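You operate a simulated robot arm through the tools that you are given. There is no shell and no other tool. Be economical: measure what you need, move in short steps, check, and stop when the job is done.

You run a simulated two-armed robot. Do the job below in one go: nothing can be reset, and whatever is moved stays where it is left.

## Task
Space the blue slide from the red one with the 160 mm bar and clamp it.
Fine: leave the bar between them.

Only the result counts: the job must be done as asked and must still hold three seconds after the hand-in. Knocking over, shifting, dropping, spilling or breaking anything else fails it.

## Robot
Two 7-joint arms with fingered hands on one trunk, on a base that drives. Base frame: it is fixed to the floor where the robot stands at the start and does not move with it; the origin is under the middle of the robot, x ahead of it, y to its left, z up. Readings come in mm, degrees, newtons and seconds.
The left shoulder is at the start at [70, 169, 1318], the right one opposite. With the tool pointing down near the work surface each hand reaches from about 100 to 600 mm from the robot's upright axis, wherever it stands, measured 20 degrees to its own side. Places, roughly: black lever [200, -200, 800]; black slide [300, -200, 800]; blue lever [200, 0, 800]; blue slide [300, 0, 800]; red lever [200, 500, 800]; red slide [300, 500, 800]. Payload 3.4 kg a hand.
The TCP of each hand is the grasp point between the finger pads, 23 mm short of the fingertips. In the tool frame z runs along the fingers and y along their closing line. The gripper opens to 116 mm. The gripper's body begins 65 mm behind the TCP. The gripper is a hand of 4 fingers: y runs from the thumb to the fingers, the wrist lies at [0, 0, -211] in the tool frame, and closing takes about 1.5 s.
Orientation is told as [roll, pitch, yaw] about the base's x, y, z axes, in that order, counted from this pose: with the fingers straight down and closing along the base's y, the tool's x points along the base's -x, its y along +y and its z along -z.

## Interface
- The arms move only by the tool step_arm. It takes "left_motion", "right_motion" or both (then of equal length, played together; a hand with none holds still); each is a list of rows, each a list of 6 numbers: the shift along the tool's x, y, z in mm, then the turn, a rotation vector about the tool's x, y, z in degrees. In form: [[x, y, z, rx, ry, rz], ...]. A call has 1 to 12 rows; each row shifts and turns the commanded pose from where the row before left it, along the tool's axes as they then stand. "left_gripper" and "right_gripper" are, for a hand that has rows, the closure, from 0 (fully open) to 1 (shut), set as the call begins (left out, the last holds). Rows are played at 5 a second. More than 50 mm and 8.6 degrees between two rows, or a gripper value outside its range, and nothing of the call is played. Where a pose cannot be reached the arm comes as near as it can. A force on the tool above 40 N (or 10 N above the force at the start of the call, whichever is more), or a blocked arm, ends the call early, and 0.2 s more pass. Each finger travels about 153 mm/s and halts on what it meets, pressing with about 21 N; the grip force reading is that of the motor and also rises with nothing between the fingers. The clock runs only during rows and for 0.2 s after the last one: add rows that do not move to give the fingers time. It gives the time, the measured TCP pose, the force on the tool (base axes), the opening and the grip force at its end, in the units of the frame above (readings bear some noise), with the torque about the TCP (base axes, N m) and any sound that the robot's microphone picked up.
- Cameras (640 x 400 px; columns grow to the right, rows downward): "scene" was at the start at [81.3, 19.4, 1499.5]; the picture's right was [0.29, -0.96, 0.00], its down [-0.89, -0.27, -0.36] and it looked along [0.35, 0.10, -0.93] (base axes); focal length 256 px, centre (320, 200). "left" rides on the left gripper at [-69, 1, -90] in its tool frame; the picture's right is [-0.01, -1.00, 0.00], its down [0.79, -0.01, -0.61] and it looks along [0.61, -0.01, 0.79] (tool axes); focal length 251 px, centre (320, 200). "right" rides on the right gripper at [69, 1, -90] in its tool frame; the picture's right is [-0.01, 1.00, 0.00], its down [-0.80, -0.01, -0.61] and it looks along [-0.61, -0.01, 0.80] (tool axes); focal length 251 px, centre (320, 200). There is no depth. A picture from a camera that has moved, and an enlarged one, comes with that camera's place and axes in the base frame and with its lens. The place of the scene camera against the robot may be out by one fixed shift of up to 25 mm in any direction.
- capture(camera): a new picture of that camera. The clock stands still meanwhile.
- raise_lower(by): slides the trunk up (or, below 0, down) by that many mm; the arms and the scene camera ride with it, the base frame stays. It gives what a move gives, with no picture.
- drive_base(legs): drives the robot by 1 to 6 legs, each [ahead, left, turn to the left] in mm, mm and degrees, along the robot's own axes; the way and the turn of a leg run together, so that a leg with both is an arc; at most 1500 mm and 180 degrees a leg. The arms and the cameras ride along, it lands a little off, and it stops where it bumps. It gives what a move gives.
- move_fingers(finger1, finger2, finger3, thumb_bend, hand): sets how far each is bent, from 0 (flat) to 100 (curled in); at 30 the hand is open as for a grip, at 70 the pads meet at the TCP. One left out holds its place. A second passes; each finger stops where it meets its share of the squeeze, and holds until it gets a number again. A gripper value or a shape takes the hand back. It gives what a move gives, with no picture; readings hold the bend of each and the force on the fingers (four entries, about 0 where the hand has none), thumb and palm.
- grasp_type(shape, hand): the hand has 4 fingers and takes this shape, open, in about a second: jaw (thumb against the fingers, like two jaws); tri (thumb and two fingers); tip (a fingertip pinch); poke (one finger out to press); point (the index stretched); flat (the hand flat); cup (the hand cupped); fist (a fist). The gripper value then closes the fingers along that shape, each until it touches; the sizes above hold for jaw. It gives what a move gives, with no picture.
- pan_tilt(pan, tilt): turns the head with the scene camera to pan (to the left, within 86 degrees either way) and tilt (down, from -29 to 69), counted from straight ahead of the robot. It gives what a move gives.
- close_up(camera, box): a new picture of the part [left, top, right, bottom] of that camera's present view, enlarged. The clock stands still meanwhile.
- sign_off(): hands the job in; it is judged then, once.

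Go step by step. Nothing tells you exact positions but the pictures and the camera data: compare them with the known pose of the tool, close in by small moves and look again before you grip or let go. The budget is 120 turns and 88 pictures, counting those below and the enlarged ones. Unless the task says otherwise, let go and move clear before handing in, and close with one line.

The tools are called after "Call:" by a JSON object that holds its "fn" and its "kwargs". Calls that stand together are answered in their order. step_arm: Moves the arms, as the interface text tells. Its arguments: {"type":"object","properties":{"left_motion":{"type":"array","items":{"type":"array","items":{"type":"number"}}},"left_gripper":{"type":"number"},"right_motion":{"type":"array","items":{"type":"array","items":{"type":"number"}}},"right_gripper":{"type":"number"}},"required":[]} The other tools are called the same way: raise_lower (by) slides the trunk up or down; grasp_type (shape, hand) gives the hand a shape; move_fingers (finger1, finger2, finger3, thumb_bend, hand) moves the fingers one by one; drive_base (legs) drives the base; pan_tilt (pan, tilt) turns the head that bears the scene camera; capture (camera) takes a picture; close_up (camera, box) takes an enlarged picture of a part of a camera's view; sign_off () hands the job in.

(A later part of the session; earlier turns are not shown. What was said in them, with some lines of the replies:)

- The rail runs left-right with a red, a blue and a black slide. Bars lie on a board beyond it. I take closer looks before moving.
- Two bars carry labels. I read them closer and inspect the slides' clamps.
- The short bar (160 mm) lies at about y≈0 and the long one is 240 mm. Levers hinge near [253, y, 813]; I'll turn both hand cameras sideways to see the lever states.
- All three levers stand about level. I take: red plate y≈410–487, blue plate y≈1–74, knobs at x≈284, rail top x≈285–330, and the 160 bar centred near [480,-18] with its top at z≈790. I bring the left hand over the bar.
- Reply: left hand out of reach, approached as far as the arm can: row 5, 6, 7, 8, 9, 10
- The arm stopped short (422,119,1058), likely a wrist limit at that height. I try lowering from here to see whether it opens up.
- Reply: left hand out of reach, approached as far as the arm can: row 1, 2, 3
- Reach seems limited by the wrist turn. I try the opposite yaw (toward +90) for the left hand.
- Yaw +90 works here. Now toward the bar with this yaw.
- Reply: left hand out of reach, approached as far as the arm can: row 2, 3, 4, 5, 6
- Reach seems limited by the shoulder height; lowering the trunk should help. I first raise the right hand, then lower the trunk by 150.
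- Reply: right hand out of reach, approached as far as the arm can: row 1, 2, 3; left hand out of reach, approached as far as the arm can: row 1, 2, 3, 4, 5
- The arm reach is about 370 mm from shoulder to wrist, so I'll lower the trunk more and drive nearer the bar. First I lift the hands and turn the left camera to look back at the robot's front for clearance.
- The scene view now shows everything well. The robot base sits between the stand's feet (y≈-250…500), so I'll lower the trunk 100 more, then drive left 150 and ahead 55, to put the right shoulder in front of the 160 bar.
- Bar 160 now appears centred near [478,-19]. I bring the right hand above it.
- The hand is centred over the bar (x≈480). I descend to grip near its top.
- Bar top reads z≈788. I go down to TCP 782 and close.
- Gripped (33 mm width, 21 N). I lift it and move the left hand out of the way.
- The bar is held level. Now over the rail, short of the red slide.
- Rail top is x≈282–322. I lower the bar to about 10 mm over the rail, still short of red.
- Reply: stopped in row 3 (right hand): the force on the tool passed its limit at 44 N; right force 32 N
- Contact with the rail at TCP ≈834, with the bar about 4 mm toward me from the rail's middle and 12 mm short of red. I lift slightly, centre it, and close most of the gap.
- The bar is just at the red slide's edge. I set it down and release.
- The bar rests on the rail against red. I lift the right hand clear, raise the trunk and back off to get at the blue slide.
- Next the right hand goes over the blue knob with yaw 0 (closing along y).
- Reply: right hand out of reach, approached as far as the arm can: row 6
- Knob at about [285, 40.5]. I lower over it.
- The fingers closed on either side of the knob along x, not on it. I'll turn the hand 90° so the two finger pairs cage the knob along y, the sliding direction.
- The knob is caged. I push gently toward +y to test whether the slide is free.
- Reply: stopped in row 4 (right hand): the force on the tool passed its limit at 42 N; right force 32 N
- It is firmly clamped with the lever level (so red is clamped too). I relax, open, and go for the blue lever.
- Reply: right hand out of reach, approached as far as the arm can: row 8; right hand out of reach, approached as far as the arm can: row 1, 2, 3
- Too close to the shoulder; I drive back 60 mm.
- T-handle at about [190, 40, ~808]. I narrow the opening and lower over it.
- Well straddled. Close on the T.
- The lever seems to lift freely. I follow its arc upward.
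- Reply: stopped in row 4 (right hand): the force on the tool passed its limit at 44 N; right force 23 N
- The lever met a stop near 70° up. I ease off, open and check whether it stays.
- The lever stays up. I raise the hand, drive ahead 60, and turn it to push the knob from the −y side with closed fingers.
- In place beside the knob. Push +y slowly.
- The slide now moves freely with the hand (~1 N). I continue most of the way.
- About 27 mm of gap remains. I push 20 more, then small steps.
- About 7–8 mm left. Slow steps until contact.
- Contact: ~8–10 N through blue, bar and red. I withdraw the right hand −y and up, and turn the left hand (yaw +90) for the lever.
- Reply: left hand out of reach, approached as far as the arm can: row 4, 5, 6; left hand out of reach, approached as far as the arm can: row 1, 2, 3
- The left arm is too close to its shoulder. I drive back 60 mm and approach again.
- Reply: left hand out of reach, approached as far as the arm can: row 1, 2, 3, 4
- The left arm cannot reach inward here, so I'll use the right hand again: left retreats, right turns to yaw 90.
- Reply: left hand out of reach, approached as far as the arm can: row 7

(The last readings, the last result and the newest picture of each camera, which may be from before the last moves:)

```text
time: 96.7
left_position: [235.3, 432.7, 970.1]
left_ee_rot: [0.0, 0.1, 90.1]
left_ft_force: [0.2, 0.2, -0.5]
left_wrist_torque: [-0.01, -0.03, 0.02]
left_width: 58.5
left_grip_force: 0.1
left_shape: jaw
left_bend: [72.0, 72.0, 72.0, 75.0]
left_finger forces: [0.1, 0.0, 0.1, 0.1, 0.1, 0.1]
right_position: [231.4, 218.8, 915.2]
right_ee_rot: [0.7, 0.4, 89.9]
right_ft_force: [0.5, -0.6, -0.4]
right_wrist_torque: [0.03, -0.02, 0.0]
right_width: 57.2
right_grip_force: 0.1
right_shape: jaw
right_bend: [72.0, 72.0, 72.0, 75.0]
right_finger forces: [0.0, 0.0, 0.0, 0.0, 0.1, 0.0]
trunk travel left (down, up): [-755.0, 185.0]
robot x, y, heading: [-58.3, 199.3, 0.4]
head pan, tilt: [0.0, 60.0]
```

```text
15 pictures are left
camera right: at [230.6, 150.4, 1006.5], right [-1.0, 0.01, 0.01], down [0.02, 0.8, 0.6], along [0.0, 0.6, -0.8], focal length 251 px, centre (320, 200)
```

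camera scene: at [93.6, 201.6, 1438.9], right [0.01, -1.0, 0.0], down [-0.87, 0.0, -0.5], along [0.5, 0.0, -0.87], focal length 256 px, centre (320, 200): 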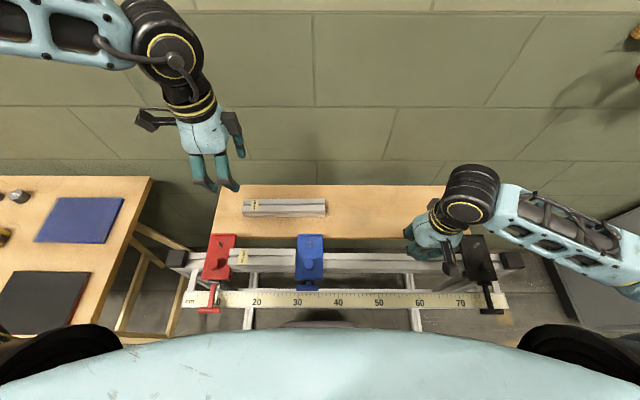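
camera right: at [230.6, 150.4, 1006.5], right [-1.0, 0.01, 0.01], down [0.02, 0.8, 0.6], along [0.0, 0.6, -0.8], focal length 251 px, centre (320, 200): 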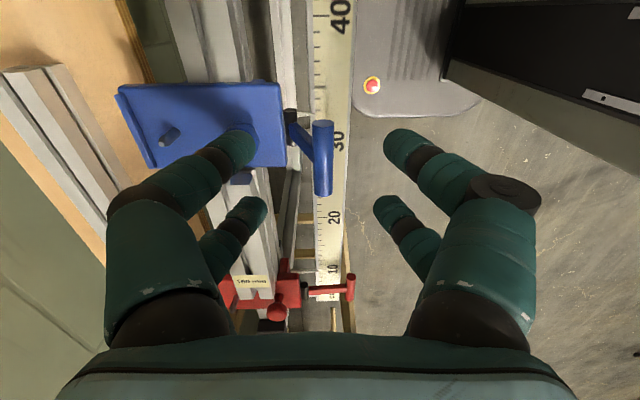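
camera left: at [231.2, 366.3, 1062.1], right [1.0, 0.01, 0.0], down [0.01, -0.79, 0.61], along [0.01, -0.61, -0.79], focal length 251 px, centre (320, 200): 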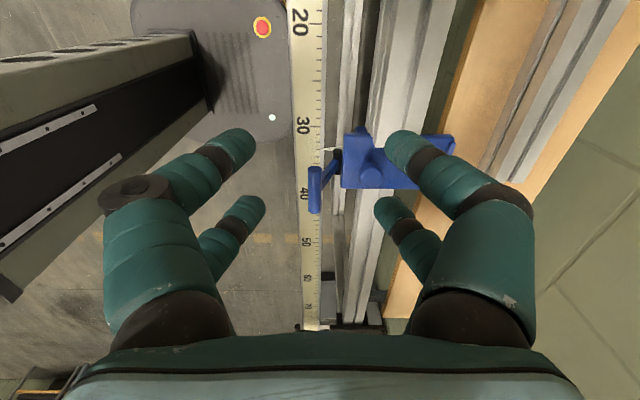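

T-handle at about [229.5, 225.5, 869]. I lower over it.

Call:
{"fn": "step_arm", "kwargs": {"right_motion": [[-4, 1, 10, 0, 0, 0], [-2.7, 0.5, 15, 0, 0, 0], [0, 0, 12, 0, 0, 0], [0, 0, 9, 0, 0, 0], [0, 0, 0, 0, 0, 0]]}}

Call:
{"fn": "capture", "kwargs": {"camera": "right"}}

```text
time: 97.9
left_position: [235.2, 432.9, 968.8]
left_ee_rot: [0.0, 0.1, 90.1]
left_ft_force: [-0.2, -0.1, 0.1]
left_wrist_torque: [-0.02, 0.0, 0.01]
left_width: 58.3
left_grip_force: 0.2
left_shape: jaw
left_bend: [72.0, 72.0, 72.0, 75.0]
left_finger forces: [0.1, 0.0, 0.1, 0.0, 0.0, 0.0]
right_position: [228.5, 228.3, 867.9]
right_ee_rot: [0.7, 0.5, 89.9]
right_ft_force: [0.4, 0.2, 0.2]
right_wrist_torque: [-0.01, 0.01, -0.03]
right_width: 57.5
right_grip_force: 0.0
right_shape: jaw
right_bend: [72.0, 72.0, 72.0, 75.0]
right_finger forces: [0.1, 0.0, 0.1, 0.0, 0.0, 0.0]
trunk travel left (down, up): [-755.0, 185.0]
robot x, y, heading: [-57.0, 196.4, 0.3]
head pan, tilt: [0.0, 60.0]
```

```text
14 pictures are left
camera right: at [228.1, 160.5, 958.4], right [-1.0, 0.01, 0.01], down [0.02, 0.8, 0.6], along [0.0, 0.6, -0.8], focal length 251 px, centre (320, 200)
```

right: 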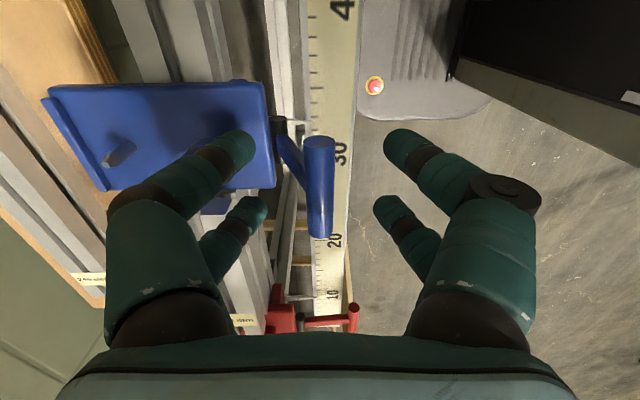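

Straddled well. I close, add a slight +y bias against the bar, and start the arc down.

Call:
{"fn": "step_arm", "kwargs": {"right_motion": [[0, 0, 0, 0, 0, 0], [0, 0, 0, 0, 0, 0], [0, 0, 0, 0, 0, 0], [0, 0, 0, 0, 0, 0], [0, 0, 0, 0, 0, 0]], "right_gripper": 1}}

Call:
{"fn": "step_arm", "kwargs": {"right_motion": [[-1, 0, 0, 0, 0, 0], [-0.5, 9.3, 4.7, 0, 0, 0], [0, 8.3, 6.3, 0, 0, 0], [0, 7.2, 7.7, 0, 0, 0], [0, 5.7, 8.7, 0, 0, 0], [0, 0, 0, 0, 0, 0]]}}

Call:
{"fn": "capture", "kwargs": {"camera": "right"}}

```text
time: 99.1
left_position: [235.9, 433.7, 968.3]
left_ee_rot: [0.1, 0.2, 90.2]
left_ft_force: [-0.8, 0.5, 0.1]
left_wrist_torque: [-0.01, -0.01, 0.01]
left_width: 58.4
left_grip_force: 0.1
left_shape: jaw
left_bend: [72.0, 72.0, 72.0, 75.0]
left_finger forces: [0.0, 0.0, 0.1, 0.1, 0.0, 0.0]
right_position: [229.2, 229.2, 866.9]
right_ee_rot: [0.9, 0.5, 89.8]
right_ft_force: [2.1, 0.5, -16.5]
right_wrist_torque: [0.05, 0.0, 0.0]
right_width: 0.0
right_grip_force: 21.0
right_shape: jaw
right_bend: [70.0, 69.0, 68.0, 69.0]
right_finger forces: [18.3, 18.8, 19.5, 0.0, 18.9, 0.1]
trunk travel left (down, up): [-755.0, 185.0]
robot x, y, heading: [-61.2, 196.3, 0.4]
head pan, tilt: [0.0, 60.0]
```

```text
time: 100.5
left_position: [236.2, 432.0, 969.0]
left_ee_rot: [0.2, 0.0, 90.3]
left_ft_force: [0.3, -0.2, 0.1]
left_wrist_torque: [0.0, -0.03, -0.01]
left_width: 58.3
left_grip_force: 0.1
left_shape: jaw
left_bend: [72.0, 72.0, 72.0, 75.0]
left_finger forces: [0.1, 0.0, 0.0, 0.0, 0.0, 0.0]
right_position: [199.0, 230.5, 840.6]
right_ee_rot: [0.7, 0.4, 89.9]
right_ft_force: [7.1, -3.6, -4.5]
right_wrist_torque: [0.01, -0.03, 0.02]
right_width: 0.0
right_grip_force: 20.9
right_shape: jaw
right_bend: [70.0, 69.0, 69.0, 70.0]
right_finger forces: [0.0, 0.0, 0.0, 0.0, 0.1, 0.0]
trunk travel left (down, up): [-755.0, 185.0]
robot x, y, heading: [-57.5, 196.3, 0.2]
head pan, tilt: [0.0, 60.0]
```

```text
13 pictures are left
camera right: at [199.3, 162.2, 931.0], right [-1.0, 0.01, 0.01], down [0.02, 0.8, 0.6], along [0.0, 0.6, -0.8], focal length 251 px, centre (320, 200)
```

right: 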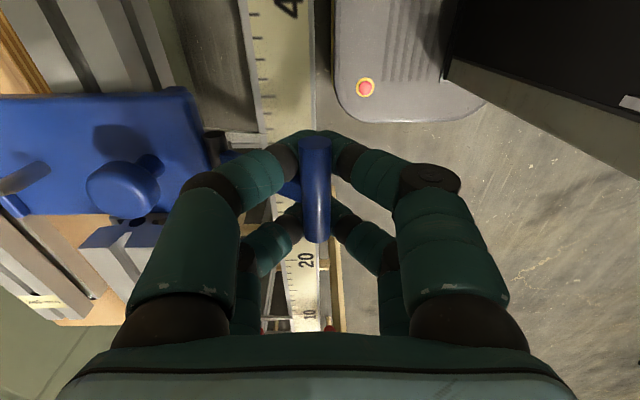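

It follows. Continue down the arc.

Call:
{"fn": "step_arm", "kwargs": {"right_motion": [[0, 4.1, 9.7, 0, 0, 0], [0, 2.3, 10.2, 0, 0, 0], [0, 0.6, 5, 0, 0, 0], [0, 0, 0, 0, 0, 0]]}}

Call:
{"fn": "capture", "kwargs": {"camera": "right"}}

```text
time: 101.5
left_position: [236.4, 431.7, 969.5]
left_ee_rot: [0.1, 0.0, 90.2]
left_ft_force: [0.1, 0.2, -0.3]
left_wrist_torque: [-0.05, 0.01, -0.04]
left_width: 58.4
left_grip_force: 0.0
left_shape: jaw
left_bend: [72.0, 72.0, 72.0, 75.0]
left_finger forces: [0.0, 0.1, 0.1, 0.0, 0.1, 0.0]
right_position: [190.1, 229.2, 815.7]
right_ee_rot: [0.7, 0.5, 89.9]
right_ft_force: [0.8, 0.2, 0.2]
right_wrist_torque: [0.02, -0.02, 0.01]
right_width: 0.0
right_grip_force: 21.8
right_shape: jaw
right_bend: [70.0, 69.0, 69.0, 70.0]
right_finger forces: [0.0, 0.1, 0.0, 0.0, 0.2, 0.0]
trunk travel left (down, up): [-755.0, 185.0]
robot x, y, heading: [-58.8, 196.8, 0.2]
head pan, tilt: [0.0, 60.0]
```

```text
12 pictures are left
camera right: at [190.3, 161.7, 905.8], right [-1.0, 0.01, 0.01], down [0.02, 0.8, 0.6], along [0.0, 0.6, -0.8], focal length 251 px, centre (320, 200)
```

right: 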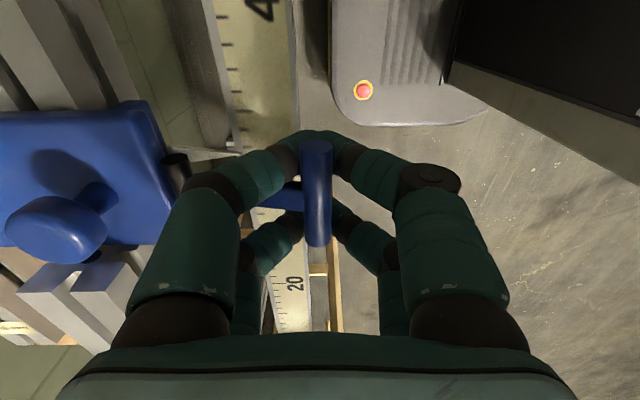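

Lever nearly level now, with the fingers under the T. I open, rise above it, shift, close, and press it down from above.

Call:
{"fn": "step_arm", "kwargs": {"right_motion": [[0, 0, 0, 0, 0, 0], [0, 0, 0, 0, 0, 0], [0, 0, 0, 0, 0, 0], [0, 0, -20, 0, 0, 0], [0, 0, -25, 0, 0, 0], [0, 0, -15, 0, 0, 0], [0, 0, 0, 0, 0, 0]], "right_gripper": 0.5}}

Call:
{"fn": "step_arm", "kwargs": {"right_motion": [[12, -3, 0, 0, 0, 0], [8, -2, 0, 0, 0, 0], [0, 0, 0, 0, 0, 0], [0, 0, 0, 0, 0, 0], [0, 0, 0, 0, 0, 0], [0, 0, 0, 0, 0, 0]], "right_gripper": 1}}

Call:
{"fn": "capture", "kwargs": {"camera": "right"}}

```text
time: 103.1
left_position: [236.1, 431.1, 970.1]
left_ee_rot: [0.0, 0.0, 90.3]
left_ft_force: [0.4, 0.6, 0.3]
left_wrist_torque: [0.04, 0.02, -0.02]
left_width: 58.6
left_grip_force: 0.0
left_shape: jaw
left_bend: [72.0, 72.0, 72.0, 75.0]
left_finger forces: [0.0, 0.0, 0.1, 0.0, 0.0, 0.0]
right_position: [191.4, 228.3, 875.2]
right_ee_rot: [0.7, 0.5, 89.9]
right_ft_force: [0.2, 0.3, 0.0]
right_wrist_torque: [-0.02, 0.01, 0.01]
right_width: 57.5
right_grip_force: 0.1
right_shape: jaw
right_bend: [72.0, 72.0, 72.0, 75.0]
right_finger forces: [0.0, 0.0, 0.0, 0.0, 0.1, 0.0]
trunk travel left (down, up): [-755.0, 185.0]
robot x, y, heading: [-59.4, 195.0, 0.6]
head pan, tilt: [0.0, 60.0]
```

```text
time: 104.5
left_position: [236.0, 432.1, 969.2]
left_ee_rot: [0.0, 0.2, 90.2]
left_ft_force: [-0.2, -1.1, -0.7]
left_wrist_torque: [0.01, 0.0, -0.03]
left_width: 58.2
left_grip_force: 0.0
left_shape: jaw
left_bend: [72.0, 72.0, 72.0, 75.0]
left_finger forces: [0.0, 0.0, 0.1, 0.1, 0.0, 0.1]
right_position: [195.6, 208.8, 875.8]
right_ee_rot: [0.7, 0.5, 89.9]
right_ft_force: [0.7, 0.2, -0.1]
right_wrist_torque: [0.01, 0.02, 0.02]
right_width: 0.0
right_grip_force: 20.8
right_shape: jaw
right_bend: [62.0, 63.0, 63.0, 63.0]
right_finger forces: [0.0, 0.0, 0.0, 0.0, 0.0, 0.0]
trunk travel left (down, up): [-755.0, 185.0]
robot x, y, heading: [-59.5, 200.1, 0.3]
head pan, tilt: [0.0, 60.0]
```

```text
11 pictures are left
camera right: at [196.2, 140.8, 966.4], right [-1.0, 0.01, 0.01], down [0.02, 0.8, 0.6], along [0.0, 0.6, -0.8], focal length 251 px, centre (320, 200)
```

right: 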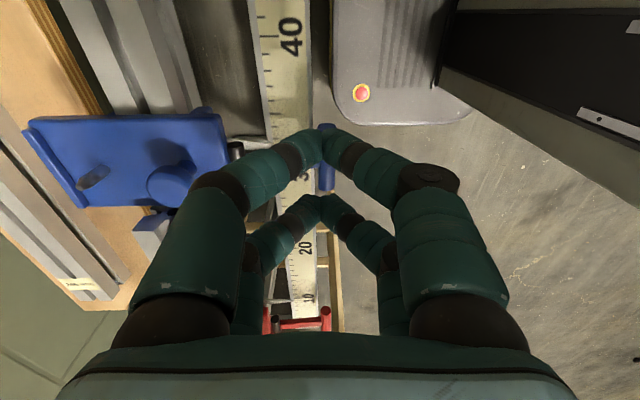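

Call:
{"fn": "step_arm", "kwargs": {"right_motion": [[4, 0, 15, 0, 0, 0], [0, 0, 8, 0, 0, 0], [0, 0, 4, 0, 0, 0], [0, 0, 3, 0, 0, 0], [0, 0, 2, 0, 0, 0], [0, 0, 2, 0, 0, 0], [0, 0, 2, 0, 0, 0], [0, 0, 0, 0, 0, 0]]}}

```text
time: 106.3
left_position: [236.8, 432.4, 969.7]
left_ee_rot: [-0.1, 0.1, 90.3]
left_ft_force: [0.0, -0.4, 0.0]
left_wrist_torque: [0.01, 0.0, 0.0]
left_width: 58.3
left_grip_force: 0.0
left_shape: jaw
left_bend: [72.0, 72.0, 72.0, 75.0]
left_finger forces: [0.0, 0.1, 0.0, 0.1, 0.0, 0.1]
right_position: [195.9, 204.8, 839.5]
right_ee_rot: [0.7, 0.5, 89.9]
right_ft_force: [0.8, -0.1, 0.4]
right_wrist_torque: [-0.02, 0.01, -0.02]
right_width: 0.0
right_grip_force: 21.0
right_shape: jaw
right_bend: [62.0, 63.0, 63.0, 63.0]
right_finger forces: [0.0, 0.0, 0.1, 0.1, 0.1, 0.0]
trunk travel left (down, up): [-755.0, 185.0]
robot x, y, heading: [-59.3, 194.4, 0.5]
head pan, tilt: [0.0, 60.0]
```

Call:
{"fn": "step_arm", "kwargs": {"right_motion": [[0, 0, 2, 0, 0, 0], [0, 0, 2, 0, 0, 0], [0, 0, 2, 0, 0, 0], [0, 0, 2, 0, 0, 0], [0, 0, 2, 0, 0, 0], [0, 0, 2, 0, 0, 0], [0, 0, 0, 0, 0, 0]]}}

Call:
{"fn": "capture", "kwargs": {"camera": "right"}}

```text
time: 107.6
left_position: [234.7, 431.2, 970.8]
left_ee_rot: [-0.1, 0.1, 90.2]
left_ft_force: [0.5, 0.8, 0.8]
left_wrist_torque: [0.01, -0.01, 0.01]
left_width: 58.3
left_grip_force: 0.0
left_shape: jaw
left_bend: [72.0, 72.0, 72.0, 75.0]
left_finger forces: [0.1, 0.0, 0.0, 0.1, 0.1, 0.0]
right_position: [195.2, 205.3, 832.8]
right_ee_rot: [0.5, 0.0, 90.0]
right_ft_force: [-4.6, -5.5, 29.6]
right_wrist_torque: [0.43, 0.21, 0.12]
right_width: 0.2
right_grip_force: 21.2
right_shape: jaw
right_bend: [62.0, 69.0, 65.0, 63.0]
right_finger forces: [0.0, 0.0, 0.0, 0.0, 0.1, 0.0]
trunk travel left (down, up): [-755.0, 185.0]
robot x, y, heading: [-59.4, 197.5, 0.3]
head pan, tilt: [0.0, 60.0]
stopped in row 6 (right hand): the force on the tool passed its limit at 42 N (the readings are from after the stop); the commanded pose is now the measured one
```

```text
10 pictures are left
camera right: at [194.2, 136.7, 922.5], right [-1.0, 0.01, 0.01], down [0.01, 0.79, 0.61], along [0.0, 0.61, -0.79], focal length 251 px, centre (320, 200)
```

right: 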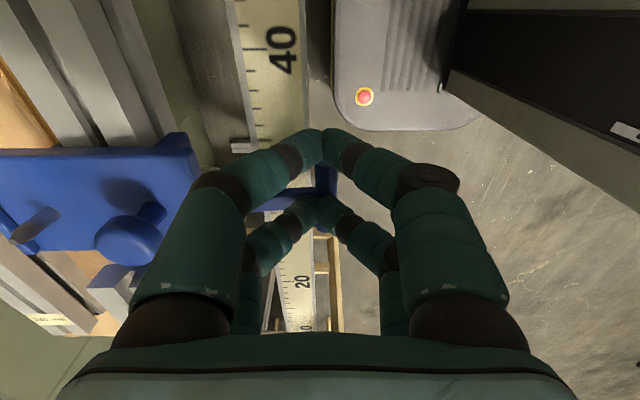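

The lever met a hard stop at 42 N, at its original level. I raise and back the right hand away to check.

Call:
{"fn": "step_arm", "kwargs": {"right_motion": [[0, 0, -10, 0, 0, 0], [0, 0, -30, 0, 0, 0], [0, 0, -30, 0, 0, 0], [40, 0, -10, 0, 0, 0], [40, -10, 0, 0, 0, 0], [40, -10, 0, 0, 0, 0], [40, -10, 0, 0, 0, 0]]}}

Call:
{"fn": "close_up", "kwargs": {"camera": "scene", "box": [170, 190, 390, 320]}}

Call:
{"fn": "close_up", "kwargs": {"camera": "right", "box": [180, 150, 420, 330]}}

```text
time: 109.2
left_position: [235.1, 430.5, 970.3]
left_ee_rot: [0.0, 0.1, 90.2]
left_ft_force: [-0.1, 0.7, -0.7]
left_wrist_torque: [0.02, -0.02, 0.02]
left_width: 58.7
left_grip_force: 0.0
left_shape: jaw
left_bend: [72.0, 72.0, 72.0, 75.0]
left_finger forces: [0.0, 0.0, 0.1, 0.0, 0.0, 0.0]
right_position: [225.0, 47.6, 913.2]
right_ee_rot: [0.5, 0.2, 89.9]
right_ft_force: [0.5, -0.4, -0.1]
right_wrist_torque: [0.04, 0.01, -0.01]
right_width: 0.1
right_grip_force: 21.1
right_shape: jaw
right_bend: [62.0, 66.0, 65.0, 63.0]
right_finger forces: [0.0, 0.0, 0.0, 0.0, 0.0, 0.0]
trunk travel left (down, up): [-755.0, 185.0]
robot x, y, heading: [-58.9, 200.4, 0.4]
head pan, tilt: [0.0, 60.0]
```

```text
2.91 times, centred on (280, 255) of scene
camera zoom: at [34.7, 199.6, 1439.0], right [0.0, -1.0, 0.0], down [-0.87, 0.0, -0.5], along [0.5, 0.0, -0.87], focal length 746 px, centre (436, 40)
```

zoom: 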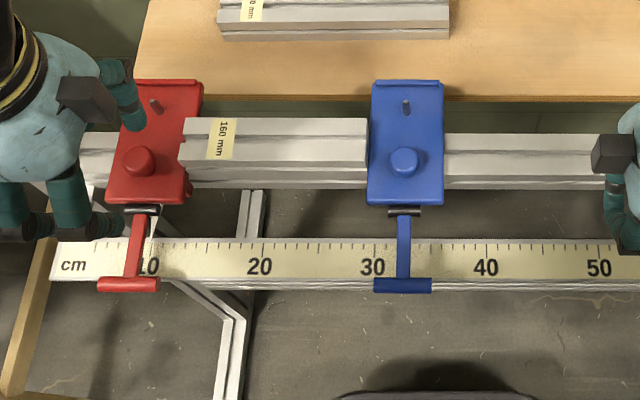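

```text
2.22 times, centred on (300, 240) of right
camera zoom: at [225.1, -21.5, 1003.8], right [-1.0, 0.01, 0.01], down [0.01, 0.8, 0.6], along [0.0, 0.6, -0.8], focal length 559 px, centre (364, 111)
```

zoom: 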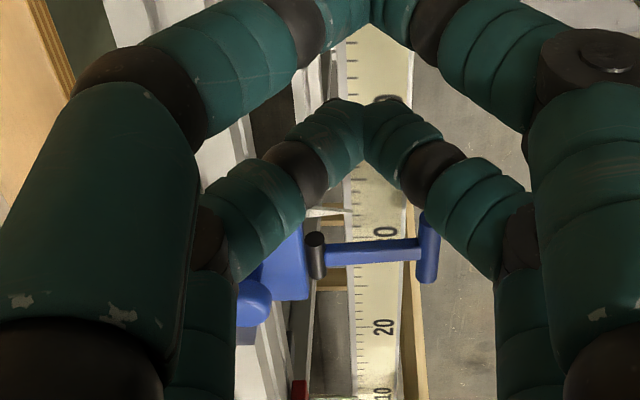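

Call:
{"fn": "close_up", "kwargs": {"camera": "scene", "box": [272, 212, 332, 267]}}

Call:
{"fn": "close_up", "kwargs": {"camera": "scene", "box": [205, 212, 265, 267]}}

```text
7.27 times, centred on (302, 240) of scene
camera zoom: at [34.7, 199.6, 1439.0], right [0.0, -1.0, 0.0], down [-0.87, 0.0, -0.5], along [0.5, 0.0, -0.87], focal length 1865 px, centre (451, -87)
```

zoom: 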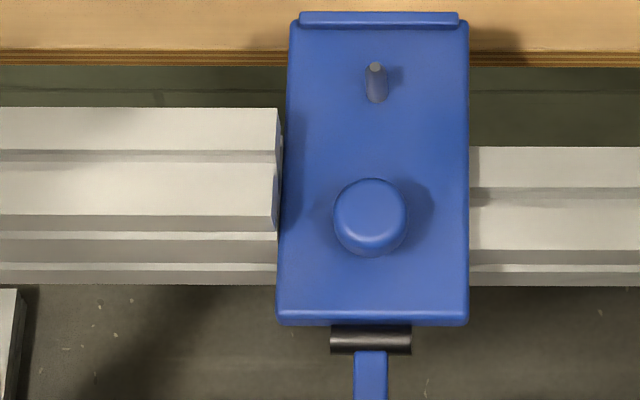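

```text
7.27 times, centred on (235, 240) of scene
camera zoom: at [34.7, 199.6, 1439.0], right [0.0, -1.0, 0.0], down [-0.87, 0.0, -0.5], along [0.5, 0.0, -0.87], focal length 1865 px, centre (938, -87)
```

zoom: 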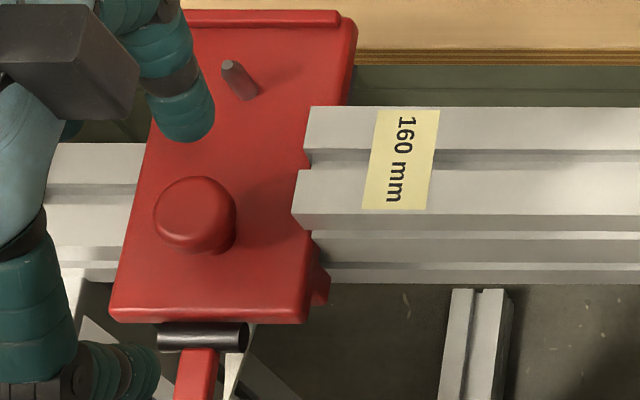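

The bar sits between both slides with no gap I can see. The blue lever is back level against its stop, like the red one, and both hands are clear. I hand in now.

Call:
{"fn": "sign_off", "kwargs": {}}

```text
The job is handed in.
```

I spaced the blue slide from the red one with the 160 mm bar, pressed its lever down to the stop to clamp it, left the bar in place, and handed in; I did not push-test the clamp afterwards.
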